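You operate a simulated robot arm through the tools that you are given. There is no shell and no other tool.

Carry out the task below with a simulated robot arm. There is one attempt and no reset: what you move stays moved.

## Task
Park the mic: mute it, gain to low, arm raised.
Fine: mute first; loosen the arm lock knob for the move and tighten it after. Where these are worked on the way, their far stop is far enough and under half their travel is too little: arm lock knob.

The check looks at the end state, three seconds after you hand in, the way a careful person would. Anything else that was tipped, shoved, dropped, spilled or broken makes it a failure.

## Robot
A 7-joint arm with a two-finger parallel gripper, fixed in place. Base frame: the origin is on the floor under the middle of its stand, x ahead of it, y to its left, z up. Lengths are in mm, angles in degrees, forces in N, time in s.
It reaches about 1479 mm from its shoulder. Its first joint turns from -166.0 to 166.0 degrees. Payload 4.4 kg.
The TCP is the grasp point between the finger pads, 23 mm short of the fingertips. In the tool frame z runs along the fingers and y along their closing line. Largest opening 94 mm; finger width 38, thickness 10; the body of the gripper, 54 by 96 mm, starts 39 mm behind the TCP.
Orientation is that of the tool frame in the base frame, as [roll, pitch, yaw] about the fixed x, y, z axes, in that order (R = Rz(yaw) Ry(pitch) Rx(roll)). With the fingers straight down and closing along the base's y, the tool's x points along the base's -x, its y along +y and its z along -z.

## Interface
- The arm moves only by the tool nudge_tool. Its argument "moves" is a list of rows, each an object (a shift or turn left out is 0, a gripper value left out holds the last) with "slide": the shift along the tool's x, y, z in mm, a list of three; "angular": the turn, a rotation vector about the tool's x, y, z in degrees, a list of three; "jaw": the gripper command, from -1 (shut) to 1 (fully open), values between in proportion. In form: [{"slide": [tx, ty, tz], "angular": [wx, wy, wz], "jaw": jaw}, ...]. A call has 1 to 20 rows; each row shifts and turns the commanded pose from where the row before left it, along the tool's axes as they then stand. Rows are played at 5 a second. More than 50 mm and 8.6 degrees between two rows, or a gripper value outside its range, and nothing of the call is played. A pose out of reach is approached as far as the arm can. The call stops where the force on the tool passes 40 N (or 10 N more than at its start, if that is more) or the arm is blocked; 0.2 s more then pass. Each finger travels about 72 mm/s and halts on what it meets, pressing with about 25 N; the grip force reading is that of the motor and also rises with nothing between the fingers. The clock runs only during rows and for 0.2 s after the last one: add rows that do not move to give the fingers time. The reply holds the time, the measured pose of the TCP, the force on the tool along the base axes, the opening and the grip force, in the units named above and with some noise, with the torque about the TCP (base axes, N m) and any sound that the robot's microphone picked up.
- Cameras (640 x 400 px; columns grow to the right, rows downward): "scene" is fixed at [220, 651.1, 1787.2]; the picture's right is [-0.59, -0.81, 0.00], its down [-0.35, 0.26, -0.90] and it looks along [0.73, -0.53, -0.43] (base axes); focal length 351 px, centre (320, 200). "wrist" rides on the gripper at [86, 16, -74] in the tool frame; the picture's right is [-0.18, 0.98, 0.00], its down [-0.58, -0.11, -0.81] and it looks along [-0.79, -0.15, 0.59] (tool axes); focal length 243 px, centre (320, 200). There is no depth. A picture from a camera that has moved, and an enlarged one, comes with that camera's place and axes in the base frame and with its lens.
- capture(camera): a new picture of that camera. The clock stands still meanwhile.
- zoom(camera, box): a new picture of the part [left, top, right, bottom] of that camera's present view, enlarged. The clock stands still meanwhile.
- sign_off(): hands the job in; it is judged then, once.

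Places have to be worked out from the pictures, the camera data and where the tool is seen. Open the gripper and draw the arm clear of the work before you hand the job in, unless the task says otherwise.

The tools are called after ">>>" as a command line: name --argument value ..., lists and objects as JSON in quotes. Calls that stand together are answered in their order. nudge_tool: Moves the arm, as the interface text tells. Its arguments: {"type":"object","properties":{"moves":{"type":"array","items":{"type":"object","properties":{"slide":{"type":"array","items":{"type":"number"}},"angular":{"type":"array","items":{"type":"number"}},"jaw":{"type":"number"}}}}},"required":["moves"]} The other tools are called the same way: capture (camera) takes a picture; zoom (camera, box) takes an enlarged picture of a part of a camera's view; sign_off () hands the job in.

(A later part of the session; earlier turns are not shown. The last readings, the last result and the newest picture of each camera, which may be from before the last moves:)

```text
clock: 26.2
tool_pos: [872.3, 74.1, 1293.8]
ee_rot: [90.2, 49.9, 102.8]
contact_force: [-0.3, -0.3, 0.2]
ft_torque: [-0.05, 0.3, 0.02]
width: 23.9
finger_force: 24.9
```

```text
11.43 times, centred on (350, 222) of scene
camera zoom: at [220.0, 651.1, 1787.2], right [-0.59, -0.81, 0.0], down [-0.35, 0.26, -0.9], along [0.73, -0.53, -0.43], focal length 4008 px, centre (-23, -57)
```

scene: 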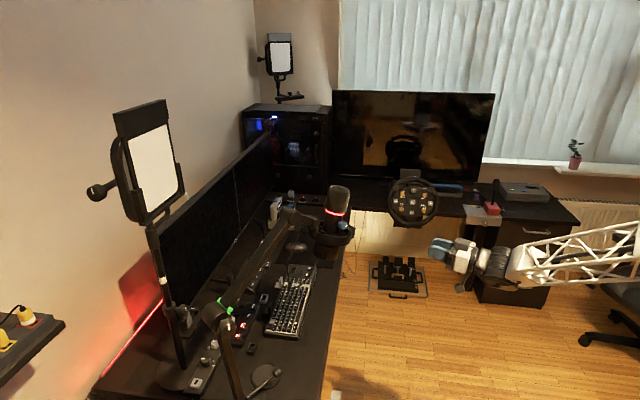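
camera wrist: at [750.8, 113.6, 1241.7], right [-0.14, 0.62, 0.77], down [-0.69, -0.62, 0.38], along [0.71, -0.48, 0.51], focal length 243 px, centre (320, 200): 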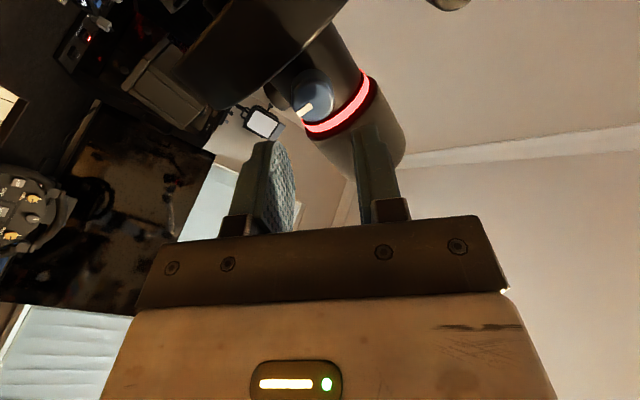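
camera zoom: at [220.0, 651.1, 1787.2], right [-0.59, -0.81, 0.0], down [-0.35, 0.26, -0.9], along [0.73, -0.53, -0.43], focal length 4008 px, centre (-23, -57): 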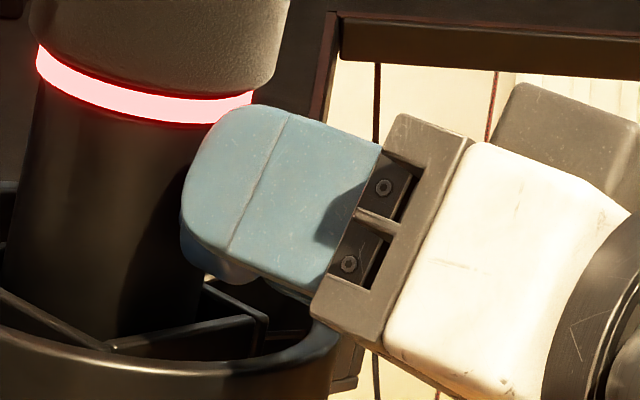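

The knob is gripped (24 mm). I'll turn it counter-clockwise 24° first and check that it follows.

>>> nudge_tool --moves '[{"slide": [0.11, 1.57, 0], "angular": [0, 0, -7.86]}, {"slide": [0.11, 1.57, 0], "angular": [0, 0, -7.86]}, {"slide": [0.11, 1.57, 0], "angular": [0, 0, -7.86]}, {}]'

>>> zoom --camera "wrist" --box '[230, 40, 430, 220]'

>>> zoom --camera "scene" --box '[310, 190, 390, 250]'

```text
clock: 27.2
tool_pos: [872.0, 76.9, 1296.2]
ee_rot: [90.2, 73.6, 102.9]
contact_force: [-1.0, -1.0, -0.5]
ft_torque: [-0.07, 0.28, -0.04]
width: 23.8
finger_force: 24.7
```

```text
2.22 times, centred on (330, 130) of wrist
camera zoom: at [790.9, 99.3, 1218.3], right [-0.2, 0.87, 0.45], down [-0.73, -0.44, 0.53], along [0.66, -0.23, 0.72], focal length 539 px, centre (298, 356)
```

zoom: 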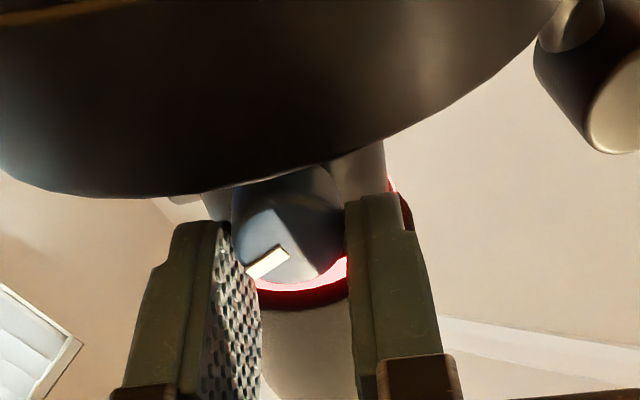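

```text
6.67 times, centred on (350, 220) of scene
camera zoom: at [220.0, 651.1, 1787.2], right [-0.59, -0.81, 0.0], down [-0.35, 0.26, -0.9], along [0.73, -0.53, -0.43], focal length 2338 px, centre (120, 67)
```

zoom: 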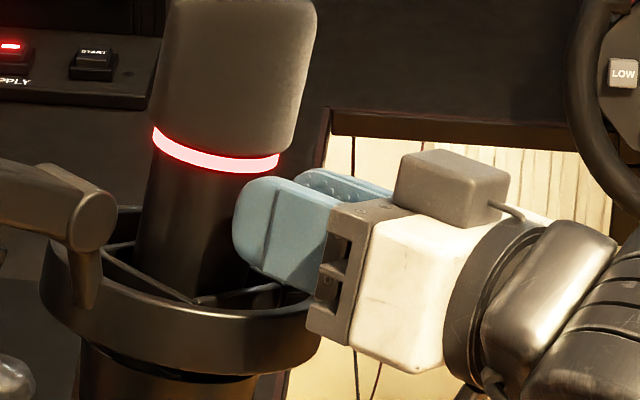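

The pointer turned with the gripper, with little force. I'll continue to about φ=-15°.

>>> nudge_tool --moves '[{"slide": [0.11, 1.57, 0], "angular": [0, 0, -7.86]}, {"slide": [0.11, 1.57, 0], "angular": [0, 0, -7.86]}, {"slide": [0.11, 1.57, 0], "angular": [0, 0, -7.86]}, {"slide": [0.11, 1.57, 0], "angular": [0, 0, -7.86]}, {}]'

>>> zoom --camera "wrist" --box '[230, 40, 430, 220]'

>>> zoom --camera "scene" --box '[310, 190, 390, 250]'

```text
clock: 28.4
tool_pos: [870.6, 83.3, 1296.0]
ee_rot: [-90.0, 74.9, -77.3]
contact_force: [0.4, -1.1, 0.3]
ft_torque: [0.01, 0.04, -0.35]
width: 23.4
finger_force: 24.5
heard: snap
```

```text
2.22 times, centred on (330, 130) of wrist
camera zoom: at [799.2, 59.5, 1209.2], right [-0.22, 0.97, -0.08], down [-0.8, -0.13, 0.59], along [0.56, 0.19, 0.8], focal length 539 px, centre (298, 356)
```

zoom: 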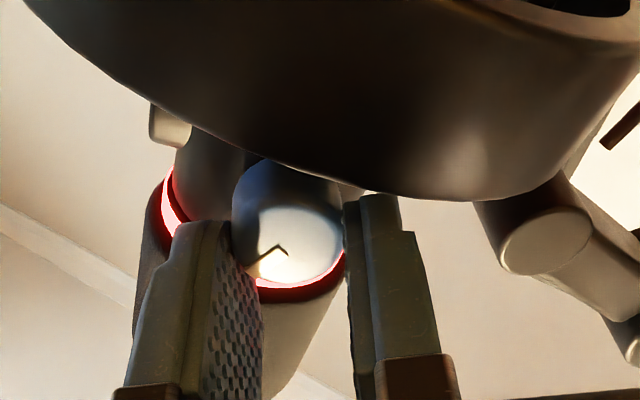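

```text
6.67 times, centred on (350, 220) of scene
camera zoom: at [220.0, 651.1, 1787.2], right [-0.59, -0.81, 0.0], down [-0.35, 0.26, -0.9], along [0.73, -0.53, -0.43], focal length 2338 px, centre (120, 67)
```

zoom: 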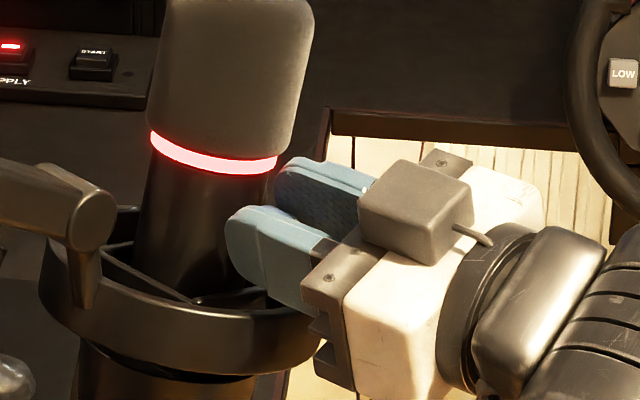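

A "snap" was heard, perhaps a detent in the knob. I'll release, back off and look at the pointer.

>>> nudge_tool --moves '[{"jaw": -0.277}, {}, {}, {"slide": [0, 0, -20]}, {"slide": [0, 0, -30]}, {}]'

>>> zoom --camera "wrist" --box '[230, 0, 430, 150]'

>>> zoom --camera "scene" --box '[310, 190, 390, 250]'

```text
clock: 29.8
tool_pos: [821.7, 71.9, 1296.5]
ee_rot: [-90.2, 75.1, -77.4]
contact_force: [-0.2, -0.1, 0.1]
ft_torque: [-0.02, -0.02, 0.01]
width: 33.8
finger_force: 0.0
```

```text
2.67 times, centred on (330, 75) of wrist
camera zoom: at [750.7, 48.7, 1209.1], right [-0.22, 0.97, -0.08], down [-0.8, -0.13, 0.59], along [0.56, 0.19, 0.8], focal length 647 px, centre (293, 533)
```

zoom: 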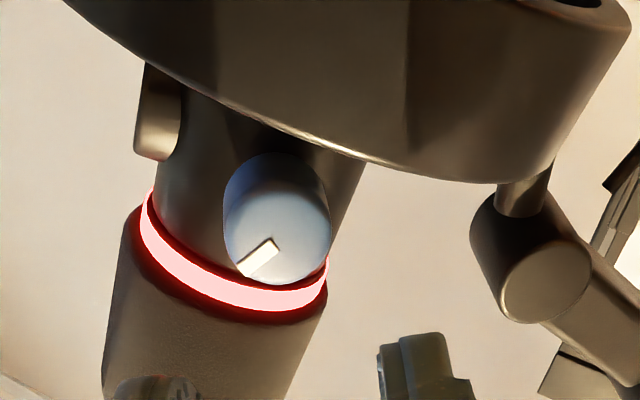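

```text
6.67 times, centred on (350, 220) of scene
camera zoom: at [220.0, 651.1, 1787.2], right [-0.59, -0.81, 0.0], down [-0.35, 0.26, -0.9], along [0.73, -0.53, -0.43], focal length 2338 px, centre (120, 67)
```

zoom: 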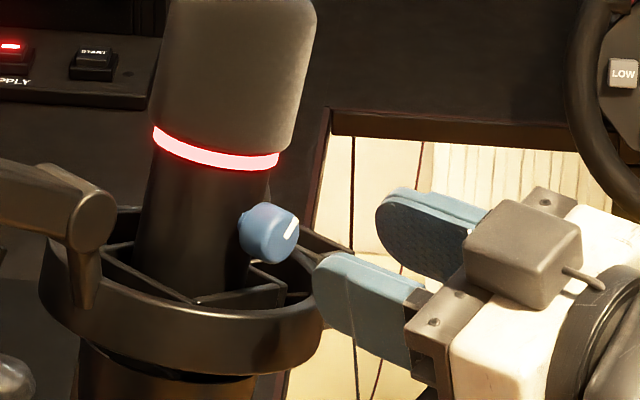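

The pointer has moved from 3 o'clock to about 1:30. I'll roll back to +40° at the stand-off, re-approach and grip for the next stroke.

>>> nudge_tool --moves '[{"slide": [0.1, -1.45, 0], "angular": [0, 0, 7.86]}, {"slide": [0.1, -1.45, 0], "angular": [0, 0, 7.86]}, {"slide": [0.1, -1.45, 0], "angular": [0, 0, 7.86]}, {"slide": [0.1, -1.45, 0], "angular": [0, 0, 7.86]}, {"slide": [0.1, -1.45, 0], "angular": [0, 0, 7.86]}, {"slide": [0.1, -1.45, 0], "angular": [0, 0, 7.86]}, {"slide": [0.1, -1.45, 0], "angular": [0, 0, 7.86]}, {"slide": [0, 0, 20]}, {"slide": [0, 0, 20]}, {"slide": [0, 0, 10]}, {}]'

>>> zoom --camera "wrist" --box '[230, 40, 430, 220]'

>>> zoom --camera "scene" --box '[325, 205, 375, 240]'

```text
clock: 32.2
tool_pos: [872.2, 73.6, 1292.7]
ee_rot: [90.1, 49.9, 102.8]
contact_force: [0.6, -0.1, 0.0]
ft_torque: [-0.03, 0.02, 0.0]
width: 33.9
finger_force: 0.0
```

```text
2.22 times, centred on (330, 130) of wrist
camera zoom: at [784.9, 122.6, 1238.5], right [-0.14, 0.62, 0.77], down [-0.69, -0.62, 0.38], along [0.71, -0.48, 0.51], focal length 539 px, centre (298, 356)
```

zoom: 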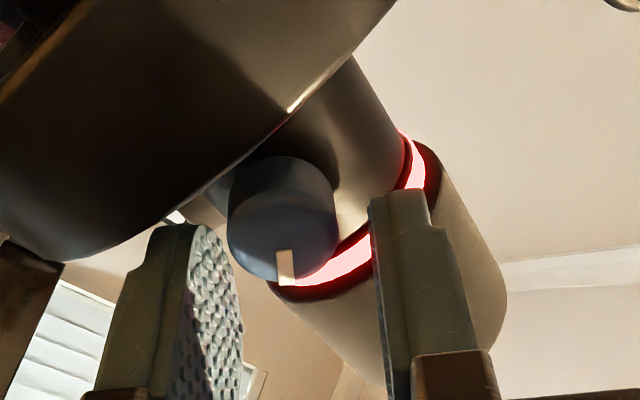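

```text
11.43 times, centred on (350, 222) of scene
camera zoom: at [220.0, 651.1, 1787.2], right [-0.59, -0.81, 0.0], down [-0.35, 0.26, -0.9], along [0.73, -0.53, -0.43], focal length 4008 px, centre (-23, -57)
```

zoom: 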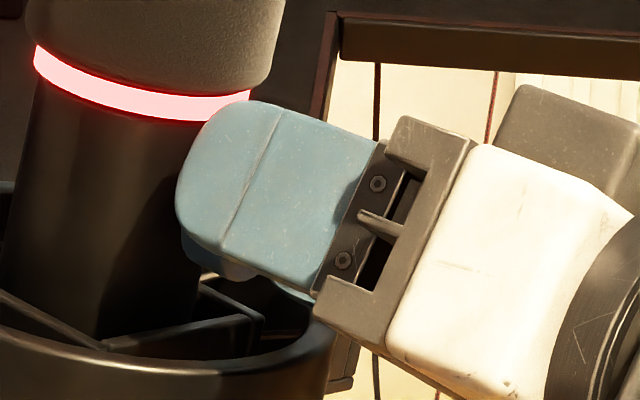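

Aligned again, knob between the pads. I'll close and turn another 55° counter-clockwise.

>>> nudge_tool --moves '[{"jaw": -1}, {}, {}, {"slide": [0.1, 1.45, 0], "angular": [0, 0, -7.86]}, {"slide": [0.1, 1.45, 0], "angular": [0, 0, -7.86]}, {"slide": [0.1, 1.45, 0], "angular": [0, 0, -7.86]}, {"slide": [0.1, 1.45, 0], "angular": [0, 0, -7.86]}, {"slide": [0.1, 1.45, 0], "angular": [0, 0, -7.86]}, {"slide": [0.1, 1.45, 0], "angular": [0, 0, -7.86]}, {"slide": [0.1, 1.45, 0], "angular": [0, 0, -7.86]}, {}]'

>>> zoom --camera "wrist" --box '[230, 40, 430, 220]'

>>> zoom --camera "scene" --box '[310, 190, 390, 250]'

```text
clock: 34.6
tool_pos: [870.5, 84.1, 1295.5]
ee_rot: [-90.1, 74.9, -77.4]
contact_force: [2.0, -0.9, -0.1]
ft_torque: [0.06, -0.04, -0.16]
width: 23.4
finger_force: 25.3
```

```text
2.22 times, centred on (330, 130) of wrist
camera zoom: at [799.2, 59.3, 1209.5], right [-0.22, 0.97, -0.08], down [-0.8, -0.13, 0.59], along [0.56, 0.19, 0.8], focal length 539 px, centre (298, 356)
```

zoom: 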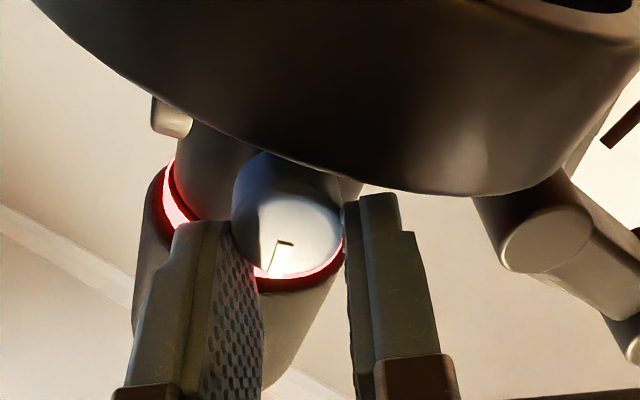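

```text
6.67 times, centred on (350, 220) of scene
camera zoom: at [220.0, 651.1, 1787.2], right [-0.59, -0.81, 0.0], down [-0.35, 0.26, -0.9], along [0.73, -0.53, -0.43], focal length 2338 px, centre (120, 67)
```

zoom: 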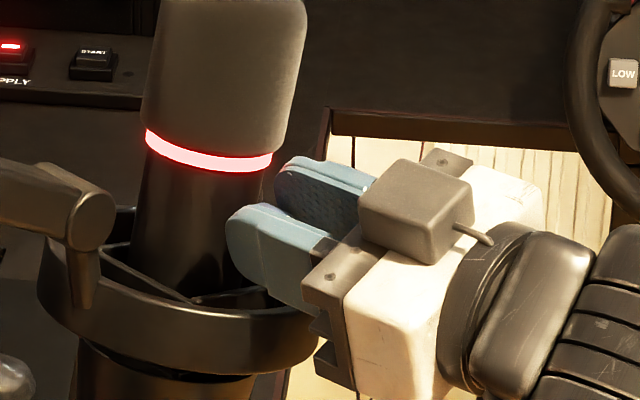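

Forces are low but the mic is being pushed a millimetre or two; I'll release, back off and check both pointer and mic pose.

>>> nudge_tool --moves '[{"jaw": -0.277}, {}, {}, {"slide": [0, 0, -20]}, {"slide": [0, 0, -30]}, {}]'

>>> zoom --camera "wrist" --box '[230, 0, 430, 150]'

>>> zoom --camera "scene" --box '[310, 190, 390, 250]'

```text
clock: 36.0
tool_pos: [821.4, 72.0, 1297.4]
ee_rot: [-90.3, 75.1, -77.4]
contact_force: [0.2, -0.1, -0.2]
ft_torque: [0.01, 0.0, -0.01]
width: 33.8
finger_force: 0.1
```

```text
2.67 times, centred on (330, 75) of wrist
camera zoom: at [750.8, 48.7, 1210.1], right [-0.22, 0.97, -0.08], down [-0.8, -0.13, 0.59], along [0.56, 0.19, 0.8], focal length 647 px, centre (293, 533)
```

zoom: 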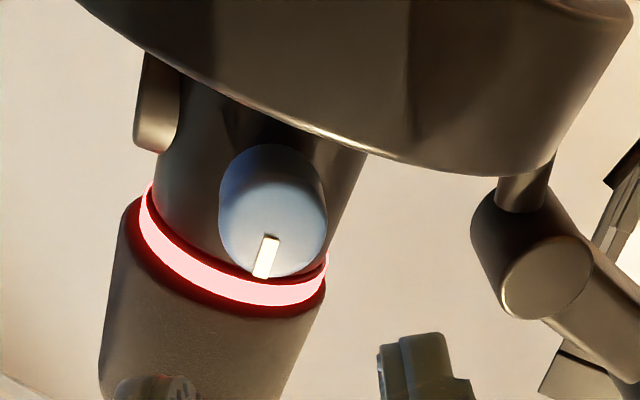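

```text
6.67 times, centred on (350, 220) of scene
camera zoom: at [220.0, 651.1, 1787.2], right [-0.59, -0.81, 0.0], down [-0.35, 0.26, -0.9], along [0.73, -0.53, -0.43], focal length 2338 px, centre (120, 67)
```

zoom: 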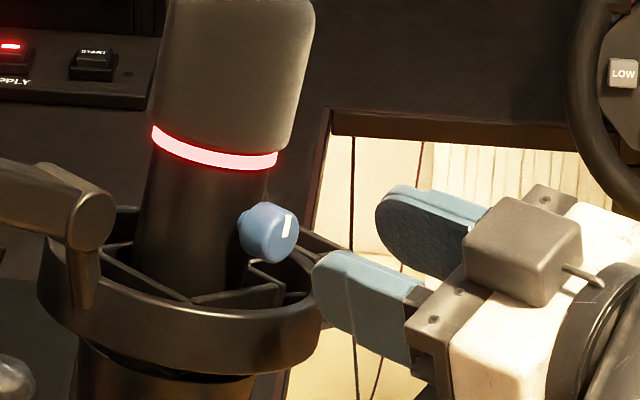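

The pointer is now at 12 o'clock of the mic (about 90° turned in total). I'll do another stroke and watch whether it goes on counter-clockwise or stops.

>>> nudge_tool --moves '[{"slide": [0.1, -1.45, 0], "angular": [0, 0, 7.86]}, {"slide": [0.1, -1.45, 0], "angular": [0, 0, 7.86]}, {"slide": [0.1, -1.45, 0], "angular": [0, 0, 7.86]}, {"slide": [0.1, -1.45, 0], "angular": [0, 0, 7.86]}, {"slide": [0.1, -1.45, 0], "angular": [0, 0, 7.86]}, {"slide": [0.1, -1.45, 0], "angular": [0, 0, 7.86]}, {"slide": [0.1, -1.45, 0], "angular": [0, 0, 7.86]}, {"slide": [0, 0, 20]}, {"slide": [0, 0, 20]}, {"slide": [0, 0, 10]}, {"jaw": -1}, {}, {}]'

>>> zoom --camera "wrist" --box '[230, 40, 430, 220]'

```text
clock: 38.8
tool_pos: [870.8, 74.7, 1295.4]
ee_rot: [90.2, 49.9, 102.7]
contact_force: [0.9, 0.8, -0.3]
ft_torque: [-0.07, 0.23, -0.01]
width: 23.5
finger_force: 25.2
```

```text
2.22 times, centred on (330, 130) of wrist
camera zoom: at [784.1, 124.0, 1240.4], right [-0.14, 0.62, 0.77], down [-0.69, -0.62, 0.38], along [0.71, -0.48, 0.51], focal length 539 px, centre (298, 356)
```

zoom: 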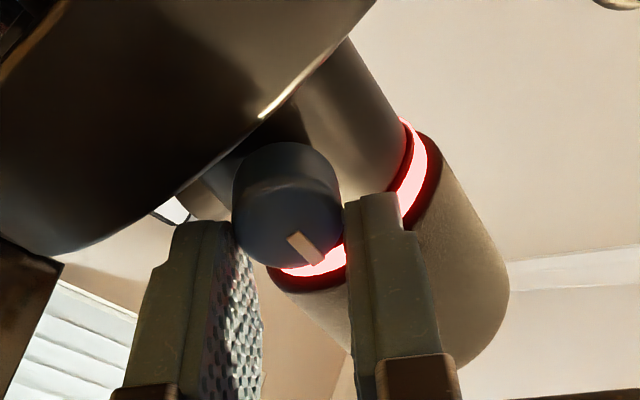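

Gripped; the pointer lies at lower-right in this view. I'll turn 24° and see whether the pointer keeps its place relative to the fingers.

>>> nudge_tool --moves '[{"slide": [0.1, 1.45, 0], "angular": [0, 0, -7.86]}, {"slide": [0.1, 1.45, 0], "angular": [0, 0, -7.86]}, {"slide": [0.1, 1.45, 0], "angular": [0, 0, -7.86]}, {}]'

>>> zoom --camera "wrist" --box '[230, 40, 430, 220]'

>>> nudge_tool --moves '[{"slide": [0.1, 1.45, 0], "angular": [0, 0, -7.86]}, {"slide": [0.1, 1.45, 0], "angular": [0, 0, -7.86]}, {}]'

>>> zoom --camera "wrist" --box '[230, 40, 430, 220]'

>>> zoom --camera "scene" --box '[310, 190, 390, 250]'

```text
clock: 39.8
tool_pos: [872.1, 78.4, 1296.0]
ee_rot: [90.0, 73.6, 102.8]
contact_force: [-0.3, -0.8, 2.5]
ft_torque: [0.14, -0.03, -0.16]
width: 23.5
finger_force: 24.9
```

```text
2.22 times, centred on (330, 130) of wrist
camera zoom: at [789.9, 99.9, 1219.2], right [-0.2, 0.87, 0.45], down [-0.73, -0.44, 0.53], along [0.66, -0.23, 0.72], focal length 539 px, centre (298, 356)
```

zoom: 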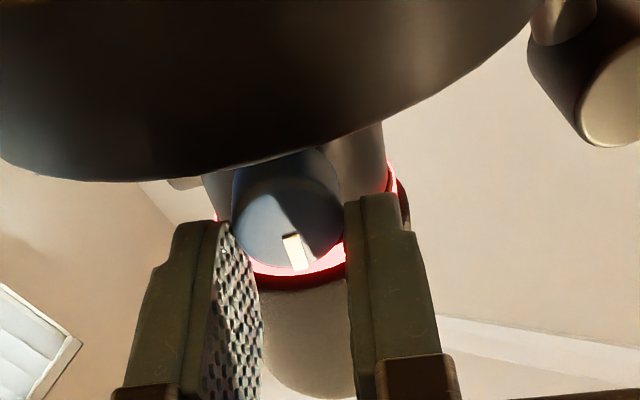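

```text
clock: 40.6
tool_pos: [871.6, 81.3, 1295.2]
ee_rot: [95.5, 89.3, 108.3]
contact_force: [0.5, -1.0, 0.2]
ft_torque: [0.04, -0.04, -0.19]
width: 23.5
finger_force: 25.1
```

```text
2.22 times, centred on (330, 130) of wrist
camera zoom: at [795.0, 80.8, 1211.0], right [-0.22, 0.96, 0.2], down [-0.76, -0.29, 0.58], along [0.61, -0.02, 0.79], focal length 539 px, centre (298, 356)
```

zoom: 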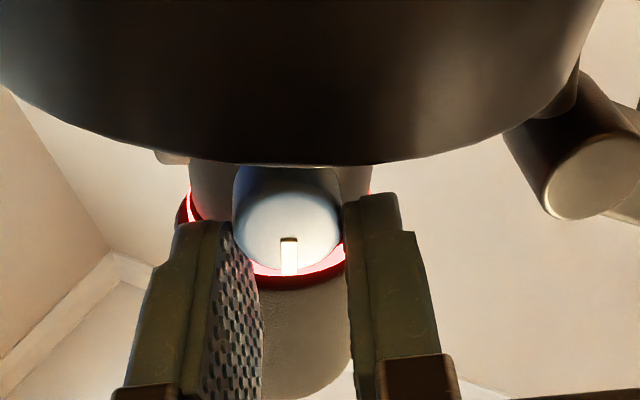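

```text
6.67 times, centred on (350, 220) of scene
camera zoom: at [220.0, 651.1, 1787.2], right [-0.59, -0.81, 0.0], down [-0.35, 0.26, -0.9], along [0.73, -0.53, -0.43], focal length 2338 px, centre (120, 67)
```

zoom: 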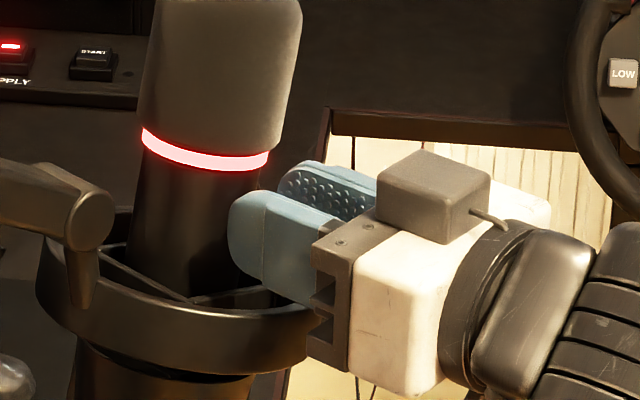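

The pointer now stays put at mic 12 o'clock while the fingers slip, so the knob seems to be at its counter-clockwise stop. I'll release, back off and check that it stays there and that the mic springs back.

>>> nudge_tool --moves '[{"jaw": -0.277}, {}, {}, {"slide": [0, 0, -20]}, {"slide": [0, 0, -30]}, {"slide": [0, 0, -30]}, {}]'

>>> zoom --camera "wrist" --box '[260, 0, 380, 75]'

>>> zoom --camera "scene" --box '[310, 180, 410, 250]'

```text
clock: 42.2
tool_pos: [794.6, 64.7, 1296.5]
ee_rot: [94.1, 89.2, 106.8]
contact_force: [0.1, 0.7, 0.3]
ft_torque: [0.0, 0.0, 0.01]
width: 34.0
finger_force: 0.1
```

```text
5.33 times, centred on (320, 38) of wrist
camera zoom: at [717.4, 63.5, 1211.2], right [-0.22, 0.96, 0.2], down [-0.76, -0.29, 0.58], along [0.61, -0.02, 0.79], focal length 1294 px, centre (320, 1067)
```

zoom: 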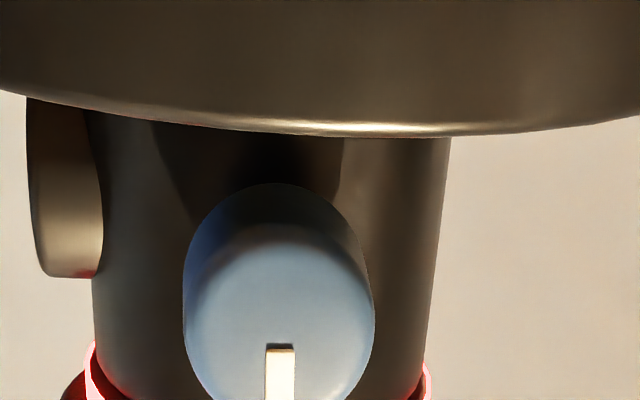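

```text
5.71 times, centred on (360, 215) of scene
camera zoom: at [220.0, 651.1, 1787.2], right [-0.59, -0.81, 0.0], down [-0.35, 0.26, -0.9], along [0.73, -0.53, -0.43], focal length 2004 px, centre (91, 114)
```

zoom: 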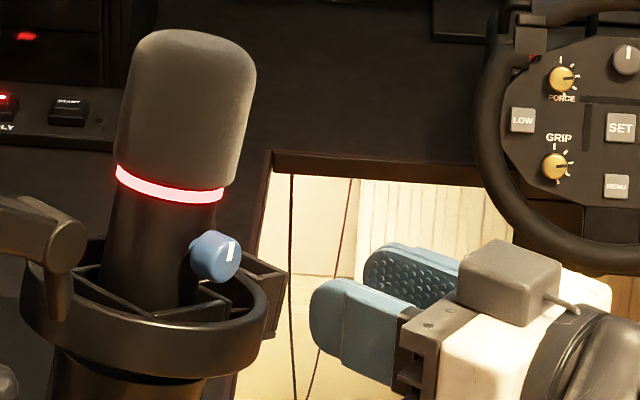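

Gain pointer rests exactly on the mic axis at the CCW stop, and the mic only shifted a few mm on its mount. Next is the elbow lock knob at roughly (830, 474, 1170); I'll back off and move over there to look at it.

>>> nudge_tool --moves '[{"slide": [0, 0, -45]}, {"slide": [0, 0, -25]}, {"slide": [11.8, 42.1, 0]}, {"slide": [11.8, 42.1, 0]}, {"slide": [11.8, 42.1, 0]}, {"slide": [11.8, 42.1, 0]}, {"slide": [11.8, 42.1, 0]}, {"slide": [11.8, 42.1, 0]}, {"slide": [11.8, 42.1, 0]}, {"slide": [11.8, 42.1, 0]}, {"slide": [11.8, 42.1, 0]}, {}]'

>>> capture --camera "wrist"

>>> capture --camera "scene"

```text
clock: 44.8
tool_pos: [650.9, 365.1, 1185.1]
ee_rot: [-173.5, 86.1, -162.8]
contact_force: [0.0, 0.2, 0.4]
ft_torque: [0.01, 0.01, 0.02]
width: 34.2
finger_force: 0.1
out of reach, approached as far as the arm can: row 5, 6, 7, 8
```

```text
taken
camera wrist: at [569.3, 363.5, 1105.3], right [-0.17, 0.97, 0.18], down [-0.73, -0.24, 0.64], along [0.66, -0.02, 0.75], focal length 243 px, centre (320, 200)
```

wrist: 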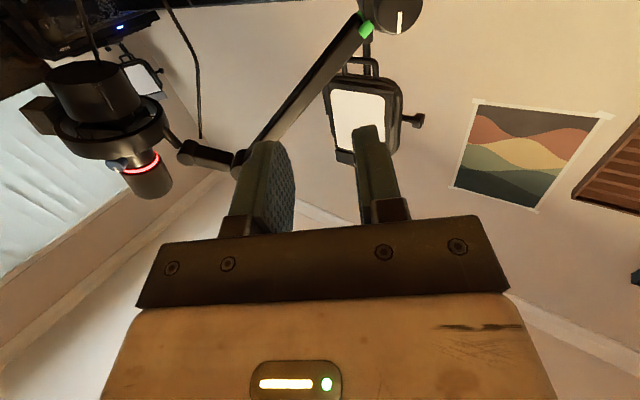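

```text
taken
```

scene: 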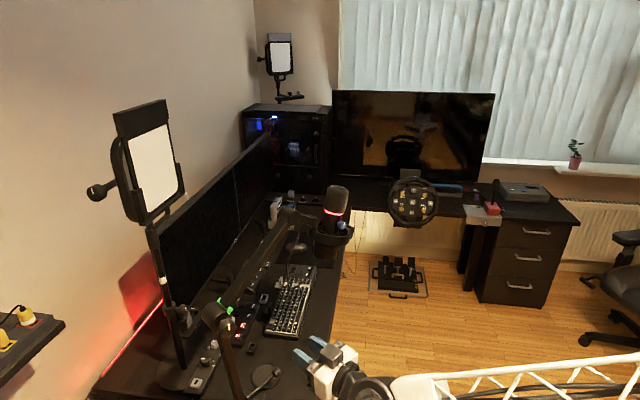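

Now the lock knob is at the top edge of the wrist view. Zooming in from both cameras.

>>> zoom --camera "wrist" --box '[330, 0, 450, 75]'

>>> zoom --camera "scene" --box '[190, 280, 270, 400]'

>>> zoom --camera "scene" --box '[195, 290, 255, 330]'

```text
5.33 times, centred on (390, 38) of wrist
camera zoom: at [569.3, 363.5, 1105.3], right [-0.17, 0.97, 0.18], down [-0.73, -0.24, 0.64], along [0.66, -0.02, 0.75], focal length 1294 px, centre (-53, 1067)
```

zoom: 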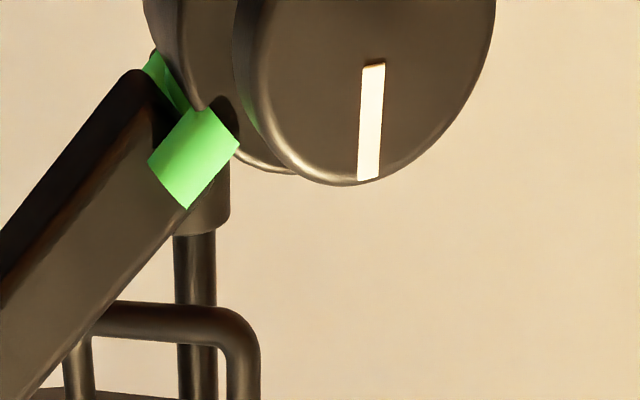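

```text
3.33 times, centred on (230, 340) of scene
camera zoom: at [220.0, 651.1, 1787.2], right [-0.59, -0.81, 0.0], down [-0.35, 0.26, -0.9], along [0.73, -0.53, -0.43], focal length 1169 px, centre (620, -267)
```

zoom: 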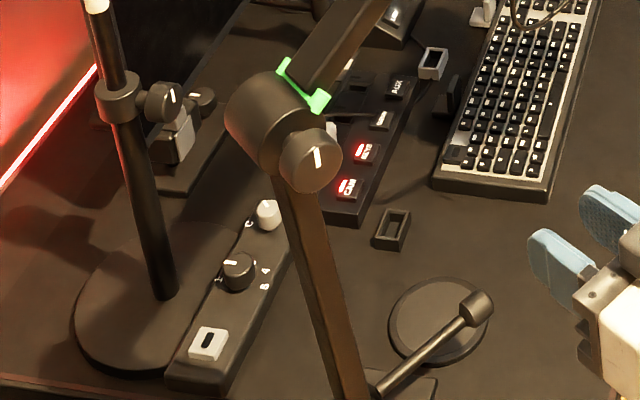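

```text
10.00 times, centred on (225, 310) of scene
camera zoom: at [220.0, 651.1, 1787.2], right [-0.59, -0.81, 0.0], down [-0.35, 0.26, -0.9], along [0.73, -0.53, -0.43], focal length 3507 px, centre (1270, -900)
```

zoom: 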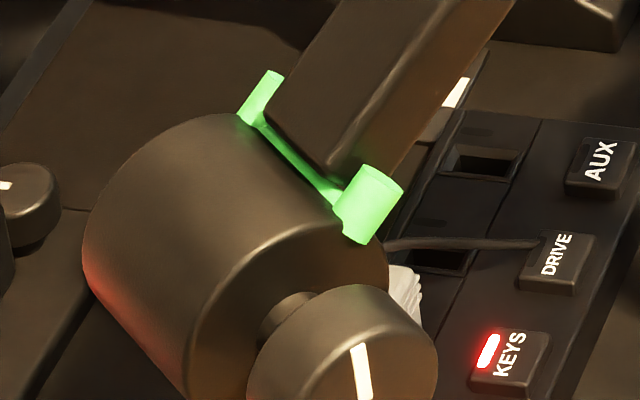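

Lock knob face is at about (828, 470, 1172), diameter about 44 mm, pointer up. I'll level the tool and come to a stand-off straight in front of it for a better look at its axis.

>>> nudge_tool --moves '[{"angular": [0, -3.9, 0], "jaw": 0.5}, {"slide": [6.5, 36, 0]}, {"slide": [6.5, 36, 0]}, {"slide": [0, 0, 32]}, {"slide": [0, 0, 22]}, {}]'

>>> capture --camera "wrist"

>>> zoom --camera "scene" --box '[180, 280, 320, 400]'

```text
clock: 46.2
tool_pos: [691.0, 447.4, 1171.7]
ee_rot: [-100.5, 89.5, -89.8]
contact_force: [-0.3, 0.4, 0.0]
ft_torque: [0.02, -0.02, 0.03]
width: 70.7
finger_force: 0.0
```

```text
taken
camera wrist: at [615.4, 447.4, 1086.6], right [-0.18, 0.97, 0.18], down [-0.77, -0.25, 0.58], along [0.61, -0.03, 0.79], focal length 243 px, centre (320, 200)
```

wrist: 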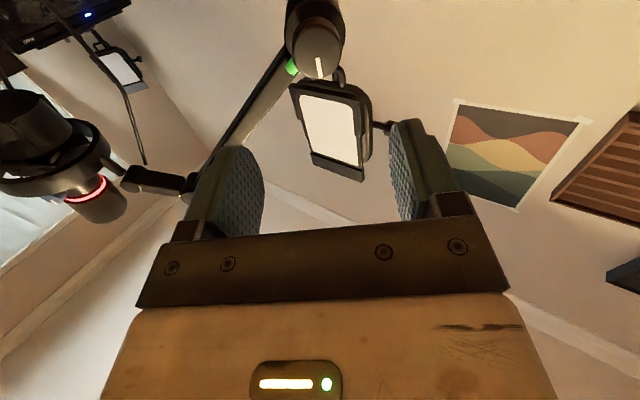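

```text
3.33 times, centred on (250, 340) of scene
camera zoom: at [220.0, 651.1, 1787.2], right [-0.59, -0.81, 0.0], down [-0.35, 0.26, -0.9], along [0.73, -0.53, -0.43], focal length 1169 px, centre (553, -267)
```

zoom: 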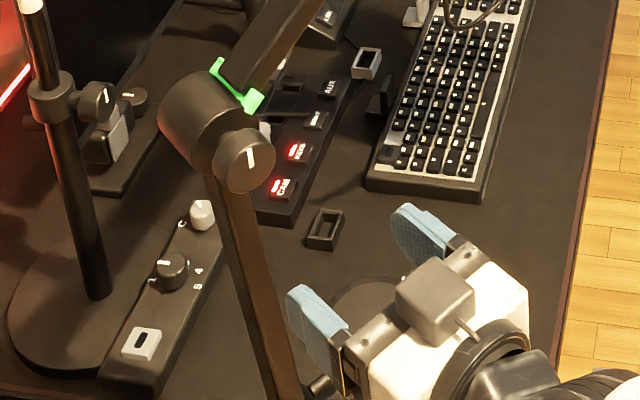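

>>> zoom --camera "wrist" --box '[250, 0, 400, 110]'

>>> zoom --camera "wrist" --box '[270, 0, 366, 90]'

```text
3.64 times, centred on (325, 55) of wrist
camera zoom: at [615.4, 447.4, 1086.6], right [-0.18, 0.97, 0.18], down [-0.77, -0.25, 0.58], along [0.61, -0.03, 0.79], focal length 882 px, centre (302, 727)
```

zoom: 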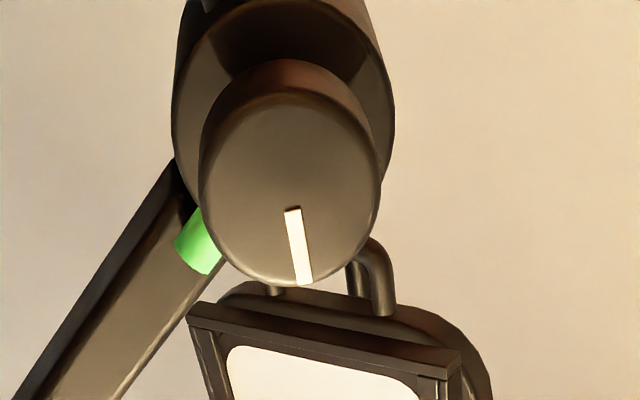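

```text
4.44 times, centred on (318, 45) of wrist
camera zoom: at [615.4, 447.4, 1086.6], right [-0.18, 0.97, 0.18], down [-0.77, -0.25, 0.58], along [0.61, -0.03, 0.79], focal length 1078 px, centre (329, 889)
```

zoom: 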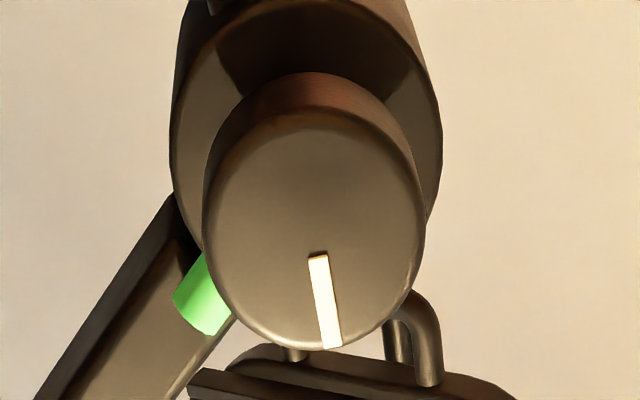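

Frontal view: knob face centre (828.5, 469, 1172), radius about 20 mm, axis yaw about 8°, pointer at 12 o'clock, and a free space around it in front of the housing. I'll align to the axis, roll +60° to allow a long counter-clockwise stroke, and approach part-way.

>>> nudge_tool --moves '[{"angular": [2.7, 0, 0], "slide": [0, 2.6, 0]}, {"angular": [0, 0, 7.5]}, {"angular": [0, 0, 7.5]}, {"angular": [0, 0, 7.5]}, {"angular": [0, 0, 7.5]}, {"angular": [0, 0, 7.5]}, {"angular": [0, 0, 7.5]}, {"angular": [0, 0, 7.5]}, {"angular": [0, 0, 7.5]}, {"slide": [0, 0, 40]}, {"slide": [0, 0, 40]}, {}]'

>>> capture --camera "wrist"

>>> zoom --camera "scene" --box '[190, 280, 310, 380]'

```text
clock: 48.8
tool_pos: [768.8, 461.5, 1175.2]
ee_rot: [90.1, 30.4, 98.0]
contact_force: [0.4, -0.5, 0.1]
ft_torque: [-0.03, 0.02, 0.01]
width: 70.4
finger_force: 0.2
```

```text
taken
camera wrist: at [683.7, 531.2, 1146.7], right [-0.05, 0.34, 0.94], down [-0.72, -0.66, 0.2], along [0.69, -0.67, 0.27], focal length 243 px, centre (320, 200)
```

wrist: 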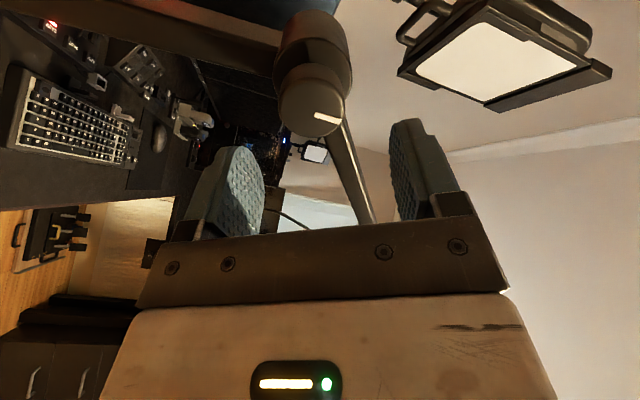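

```text
4.00 times, centred on (250, 330) of scene
camera zoom: at [220.0, 651.1, 1787.2], right [-0.59, -0.81, 0.0], down [-0.35, 0.26, -0.9], along [0.73, -0.53, -0.43], focal length 1403 px, centre (600, -320)
```

zoom: 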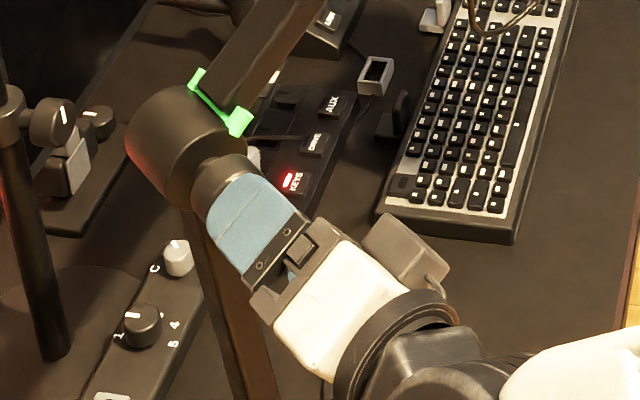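

Zooming to check centring of the knob between the fingers.

>>> zoom --camera "wrist" --box '[230, 0, 430, 220]'

>>> zoom --camera "wrist" --box '[265, 50, 365, 150]'

```text
1.82 times, centred on (330, 110) of wrist
camera zoom: at [683.7, 531.2, 1146.7], right [-0.05, 0.34, 0.94], down [-0.72, -0.66, 0.2], along [0.69, -0.67, 0.27], focal length 441 px, centre (302, 364)
```

zoom: 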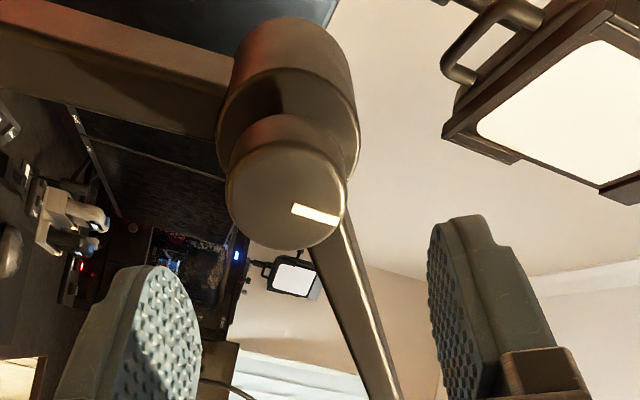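

```text
4.00 times, centred on (315, 100) of wrist
camera zoom: at [683.7, 531.2, 1146.7], right [-0.05, 0.34, 0.94], down [-0.72, -0.66, 0.2], along [0.69, -0.67, 0.27], focal length 970 px, centre (340, 600)
```

zoom: 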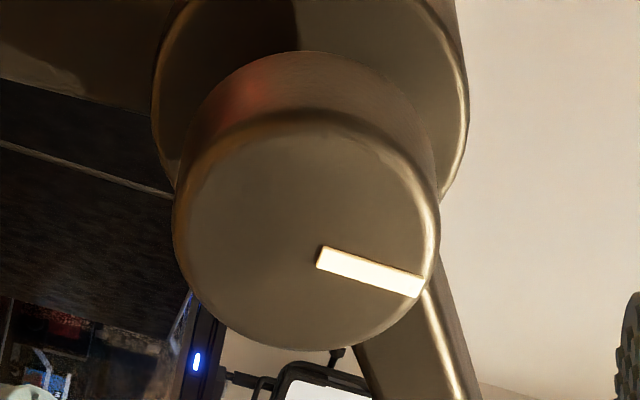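

Knob is at tool y≈-5 and about 60 mm ahead, 18.6 mm long. I'll shift 4.5 mm, advance 55 mm so the pads cover it, then close.

>>> nudge_tool --moves '[{"slide": [1, -4.5, 20]}, {"slide": [0, 0, 20]}, {"slide": [0, 0, 15]}, {}, {"jaw": -1}, {}, {}]'

>>> zoom --camera "wrist" --box '[230, 40, 430, 240]'

>>> zoom --camera "scene" --box '[190, 280, 310, 380]'

```text
clock: 50.4
tool_pos: [824.3, 466.0, 1170.5]
ee_rot: [90.0, 30.4, 98.0]
contact_force: [7.3, 10.2, 7.2]
ft_torque: [-0.14, 0.6, 0.66]
width: 39.6
finger_force: 44.6
```

```text
2.00 times, centred on (330, 140) of wrist
camera zoom: at [738.5, 538.1, 1142.0], right [-0.05, 0.34, 0.94], down [-0.72, -0.66, 0.2], along [0.69, -0.67, 0.27], focal length 485 px, centre (300, 320)
```

zoom: 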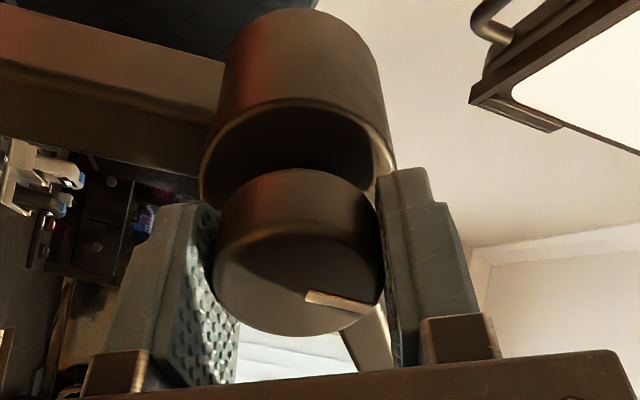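

```text
4.00 times, centred on (250, 330) of scene
camera zoom: at [220.0, 651.1, 1787.2], right [-0.59, -0.81, 0.0], down [-0.35, 0.26, -0.9], along [0.73, -0.53, -0.43], focal length 1403 px, centre (600, -320)
```

zoom: 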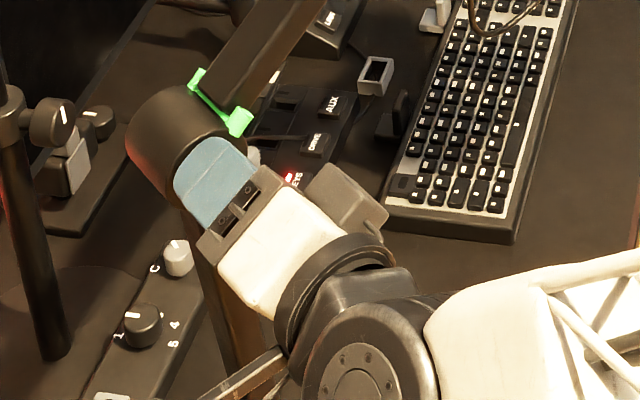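

The knob is gripped (39.6 mm) but there is some side load (about 11 N along tool y). I'll relieve it with a small shift before turning.

>>> nudge_tool --moves '[{"slide": [0, 1, 0]}, {"slide": [0.5, 0.5, 0.5]}, {}]'

```text
clock: 51.1
tool_pos: [824.2, 467.6, 1171.1]
ee_rot: [90.1, 30.5, 97.9]
contact_force: [-16.8, -6.6, 2.1]
ft_torque: [-0.28, 0.22, -0.66]
width: 39.3
finger_force: 44.7
stopped in row 3: the force on the tool passed its limit at 41 N (the readings are from after the stop); the commanded pose is now the measured one
```

Shifting while gripping loads it up, so I'll open, let the arm settle, and re-grip from the corrected position.

>>> nudge_tool --moves '[{"jaw": 0.1}, {}, {"slide": [0, 0, -2]}, {}]'

>>> zoom --camera "wrist" --box '[230, 40, 430, 240]'

>>> zoom --camera "scene" --box '[190, 280, 310, 380]'

```text
clock: 52.1
tool_pos: [821.2, 465.9, 1170.8]
ee_rot: [90.1, 30.4, 98.0]
contact_force: [-0.4, 0.8, 0.3]
ft_torque: [0.02, 0.01, -0.02]
width: 51.7
finger_force: 0.1
```

```text
2.00 times, centred on (330, 140) of wrist
camera zoom: at [736.4, 537.7, 1141.5], right [-0.05, 0.34, 0.94], down [-0.72, -0.66, 0.2], along [0.69, -0.67, 0.27], focal length 485 px, centre (300, 320)
```

zoom: 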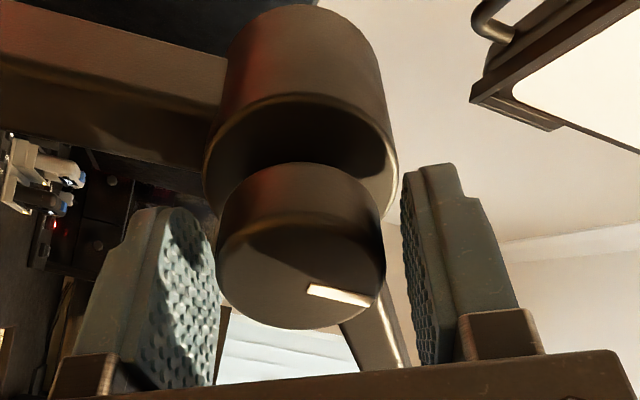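

```text
4.00 times, centred on (250, 330) of scene
camera zoom: at [220.0, 651.1, 1787.2], right [-0.59, -0.81, 0.0], down [-0.35, 0.26, -0.9], along [0.73, -0.53, -0.43], focal length 1403 px, centre (600, -320)
```

zoom: 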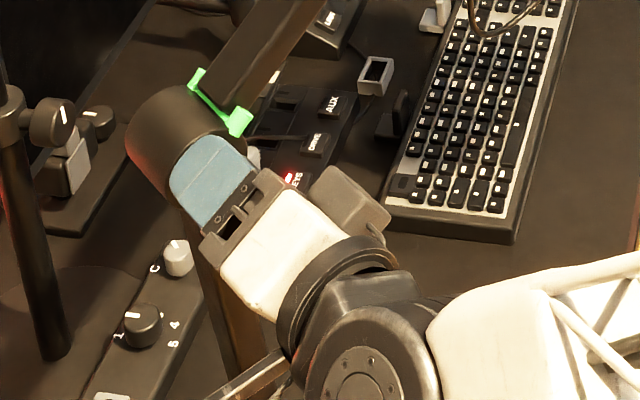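

Knob now looks centred in the tool frame (y≈-0.2). Re-gripping.

>>> nudge_tool --moves '[{"jaw": -1}, {}, {}]'

```text
clock: 52.9
tool_pos: [819.7, 466.3, 1171.3]
ee_rot: [90.0, 30.5, 98.0]
contact_force: [1.2, 6.4, 5.1]
ft_torque: [-0.15, 0.33, 0.31]
width: 39.6
finger_force: 44.4
```

Gripped with a mild side load. I'll turn counter-clockwise (loosen) by 22° first and check.

>>> nudge_tool --moves '[{"angular": [0, 0, -7.5]}, {"angular": [0, 0, -7.5]}, {"angular": [0, 0, -7.5]}, {}]'

>>> zoom --camera "wrist" --box '[230, 40, 430, 240]'

>>> zoom --camera "scene" --box '[190, 270, 310, 370]'

```text
clock: 53.9
tool_pos: [821.8, 469.0, 1171.6]
ee_rot: [90.1, 53.0, 98.0]
contact_force: [-11.1, 12.0, 14.9]
ft_torque: [-0.1, 0.79, 0.4]
width: 39.7
finger_force: 45.2
```

```text
2.00 times, centred on (330, 140) of wrist
camera zoom: at [738.8, 520.8, 1113.1], right [-0.09, 0.67, 0.74], down [-0.74, -0.54, 0.4], along [0.67, -0.51, 0.54], focal length 485 px, centre (300, 320)
```

zoom: 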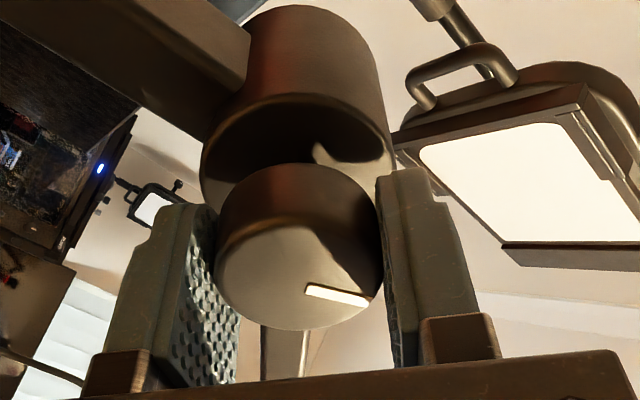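

```text
4.00 times, centred on (250, 320) of scene
camera zoom: at [220.0, 651.1, 1787.2], right [-0.59, -0.81, 0.0], down [-0.35, 0.26, -0.9], along [0.73, -0.53, -0.43], focal length 1403 px, centre (600, -280)
```

zoom: 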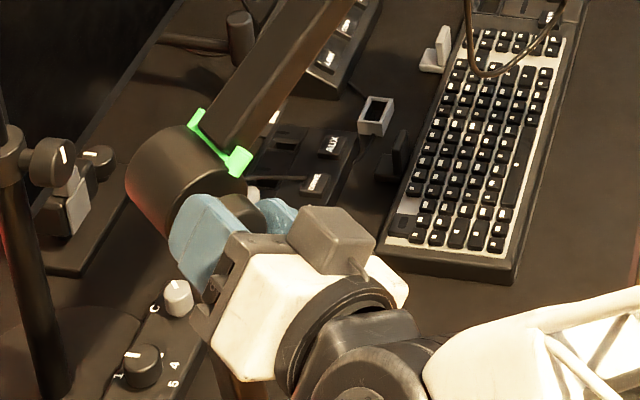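

The pointer follows the gripper. Side load is growing because the axis is about 1 mm off in +y, so I'll correct that while continuing to turn.

>>> nudge_tool --moves '[{"slide": [0.5, 0.7, -0.3], "angular": [0, 0, -7.5]}, {"angular": [0, 0, -7.5]}, {"angular": [0, 0, -7.5]}, {}]'

>>> zoom --camera "wrist" --box '[230, 40, 430, 240]'

>>> capture --camera "scene"

```text
clock: 54.9
tool_pos: [821.7, 468.8, 1171.5]
ee_rot: [89.9, 75.5, 97.9]
contact_force: [-17.3, 14.7, 24.8]
ft_torque: [-0.01, 0.47, 0.01]
width: 39.6
finger_force: 44.8
```

```text
2.00 times, centred on (330, 140) of wrist
camera zoom: at [742.6, 494.2, 1093.1], right [-0.13, 0.9, 0.42], down [-0.76, -0.36, 0.54], along [0.63, -0.26, 0.73], focal length 485 px, centre (300, 320)
```

zoom: 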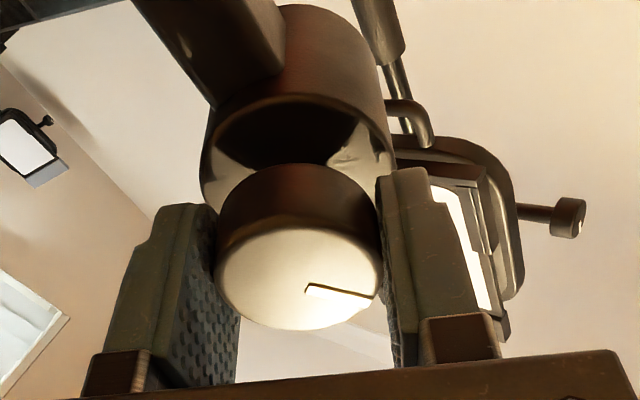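

```text
taken
```

scene: 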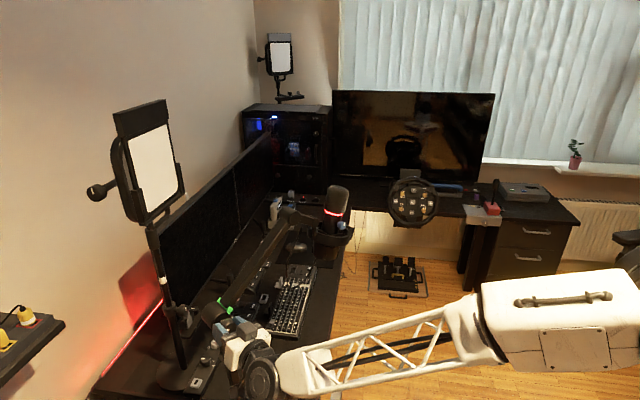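

45° turned with the pointer still following; the load is now 34 N from a small axis offset. I'll relieve it by nudging in the direction of the force before going on.

>>> nudge_tool --moves '[{"slide": [-0.4, 0.4, -0.3]}, {"slide": [-0.4, 0.4, -0.2]}, {}]'

```text
clock: 55.7
tool_pos: [820.9, 468.5, 1172.6]
ee_rot: [90.1, 75.5, 97.9]
contact_force: [3.2, 8.1, 23.7]
ft_torque: [0.11, -0.44, 0.1]
width: 39.5
finger_force: 45.2
```

Force is down to about 25 N. Continuing counter-clockwise with small corrections.

>>> nudge_tool --moves '[{"slide": [-0.4, 0.3, 0], "angular": [0, 0, -7.5]}, {"slide": [-0.3, 0.3, 0], "angular": [0, 0, -7.5]}, {}]'

```text
clock: 56.5
tool_pos: [820.3, 469.1, 1171.9]
ee_rot: [-99.7, 89.5, -91.8]
contact_force: [-5.7, -3.1, 16.9]
ft_torque: [-0.07, 0.48, -0.47]
width: 39.5
finger_force: 45.1
```

Load fell to about 18 N at 60° turned. I'll keep turning.

>>> nudge_tool --moves '[{"slide": [-0.3, 0.1, 0], "angular": [0, 0, -7.5]}, {"slide": [-0.2, 0.1, 0], "angular": [0, 0, -7.5]}, {"slide": [-0.2, 0.1, 0], "angular": [0, 0, -7.5]}, {}]'

>>> zoom --camera "wrist" --box '[230, 40, 430, 240]'

>>> capture --camera "scene"

```text
clock: 57.5
tool_pos: [820.3, 469.3, 1170.5]
ee_rot: [-90.3, 67.0, -82.4]
contact_force: [-2.6, -2.3, -4.0]
ft_torque: [-0.02, -0.22, -0.31]
width: 39.5
finger_force: 45.0
```

```text
2.00 times, centred on (330, 140) of wrist
camera zoom: at [749.8, 439.6, 1086.9], right [-0.14, 0.97, -0.22], down [-0.81, 0.02, 0.58], along [0.56, 0.25, 0.79], focal length 485 px, centre (300, 320)
```

zoom: 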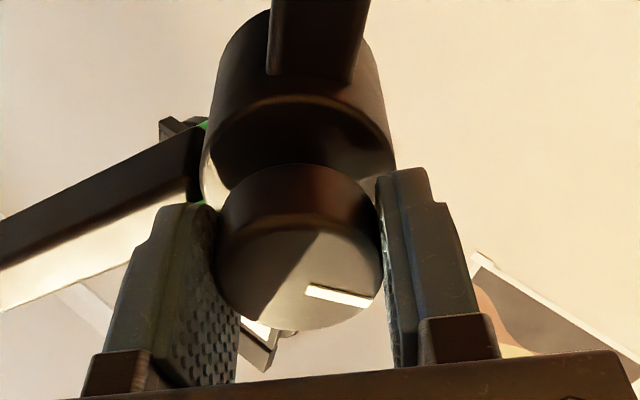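

```text
taken
```

scene: 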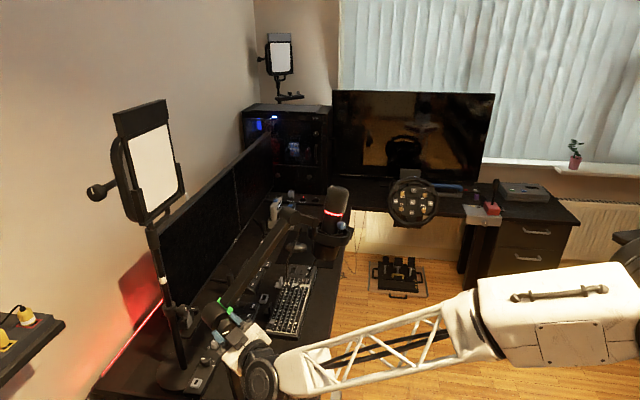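

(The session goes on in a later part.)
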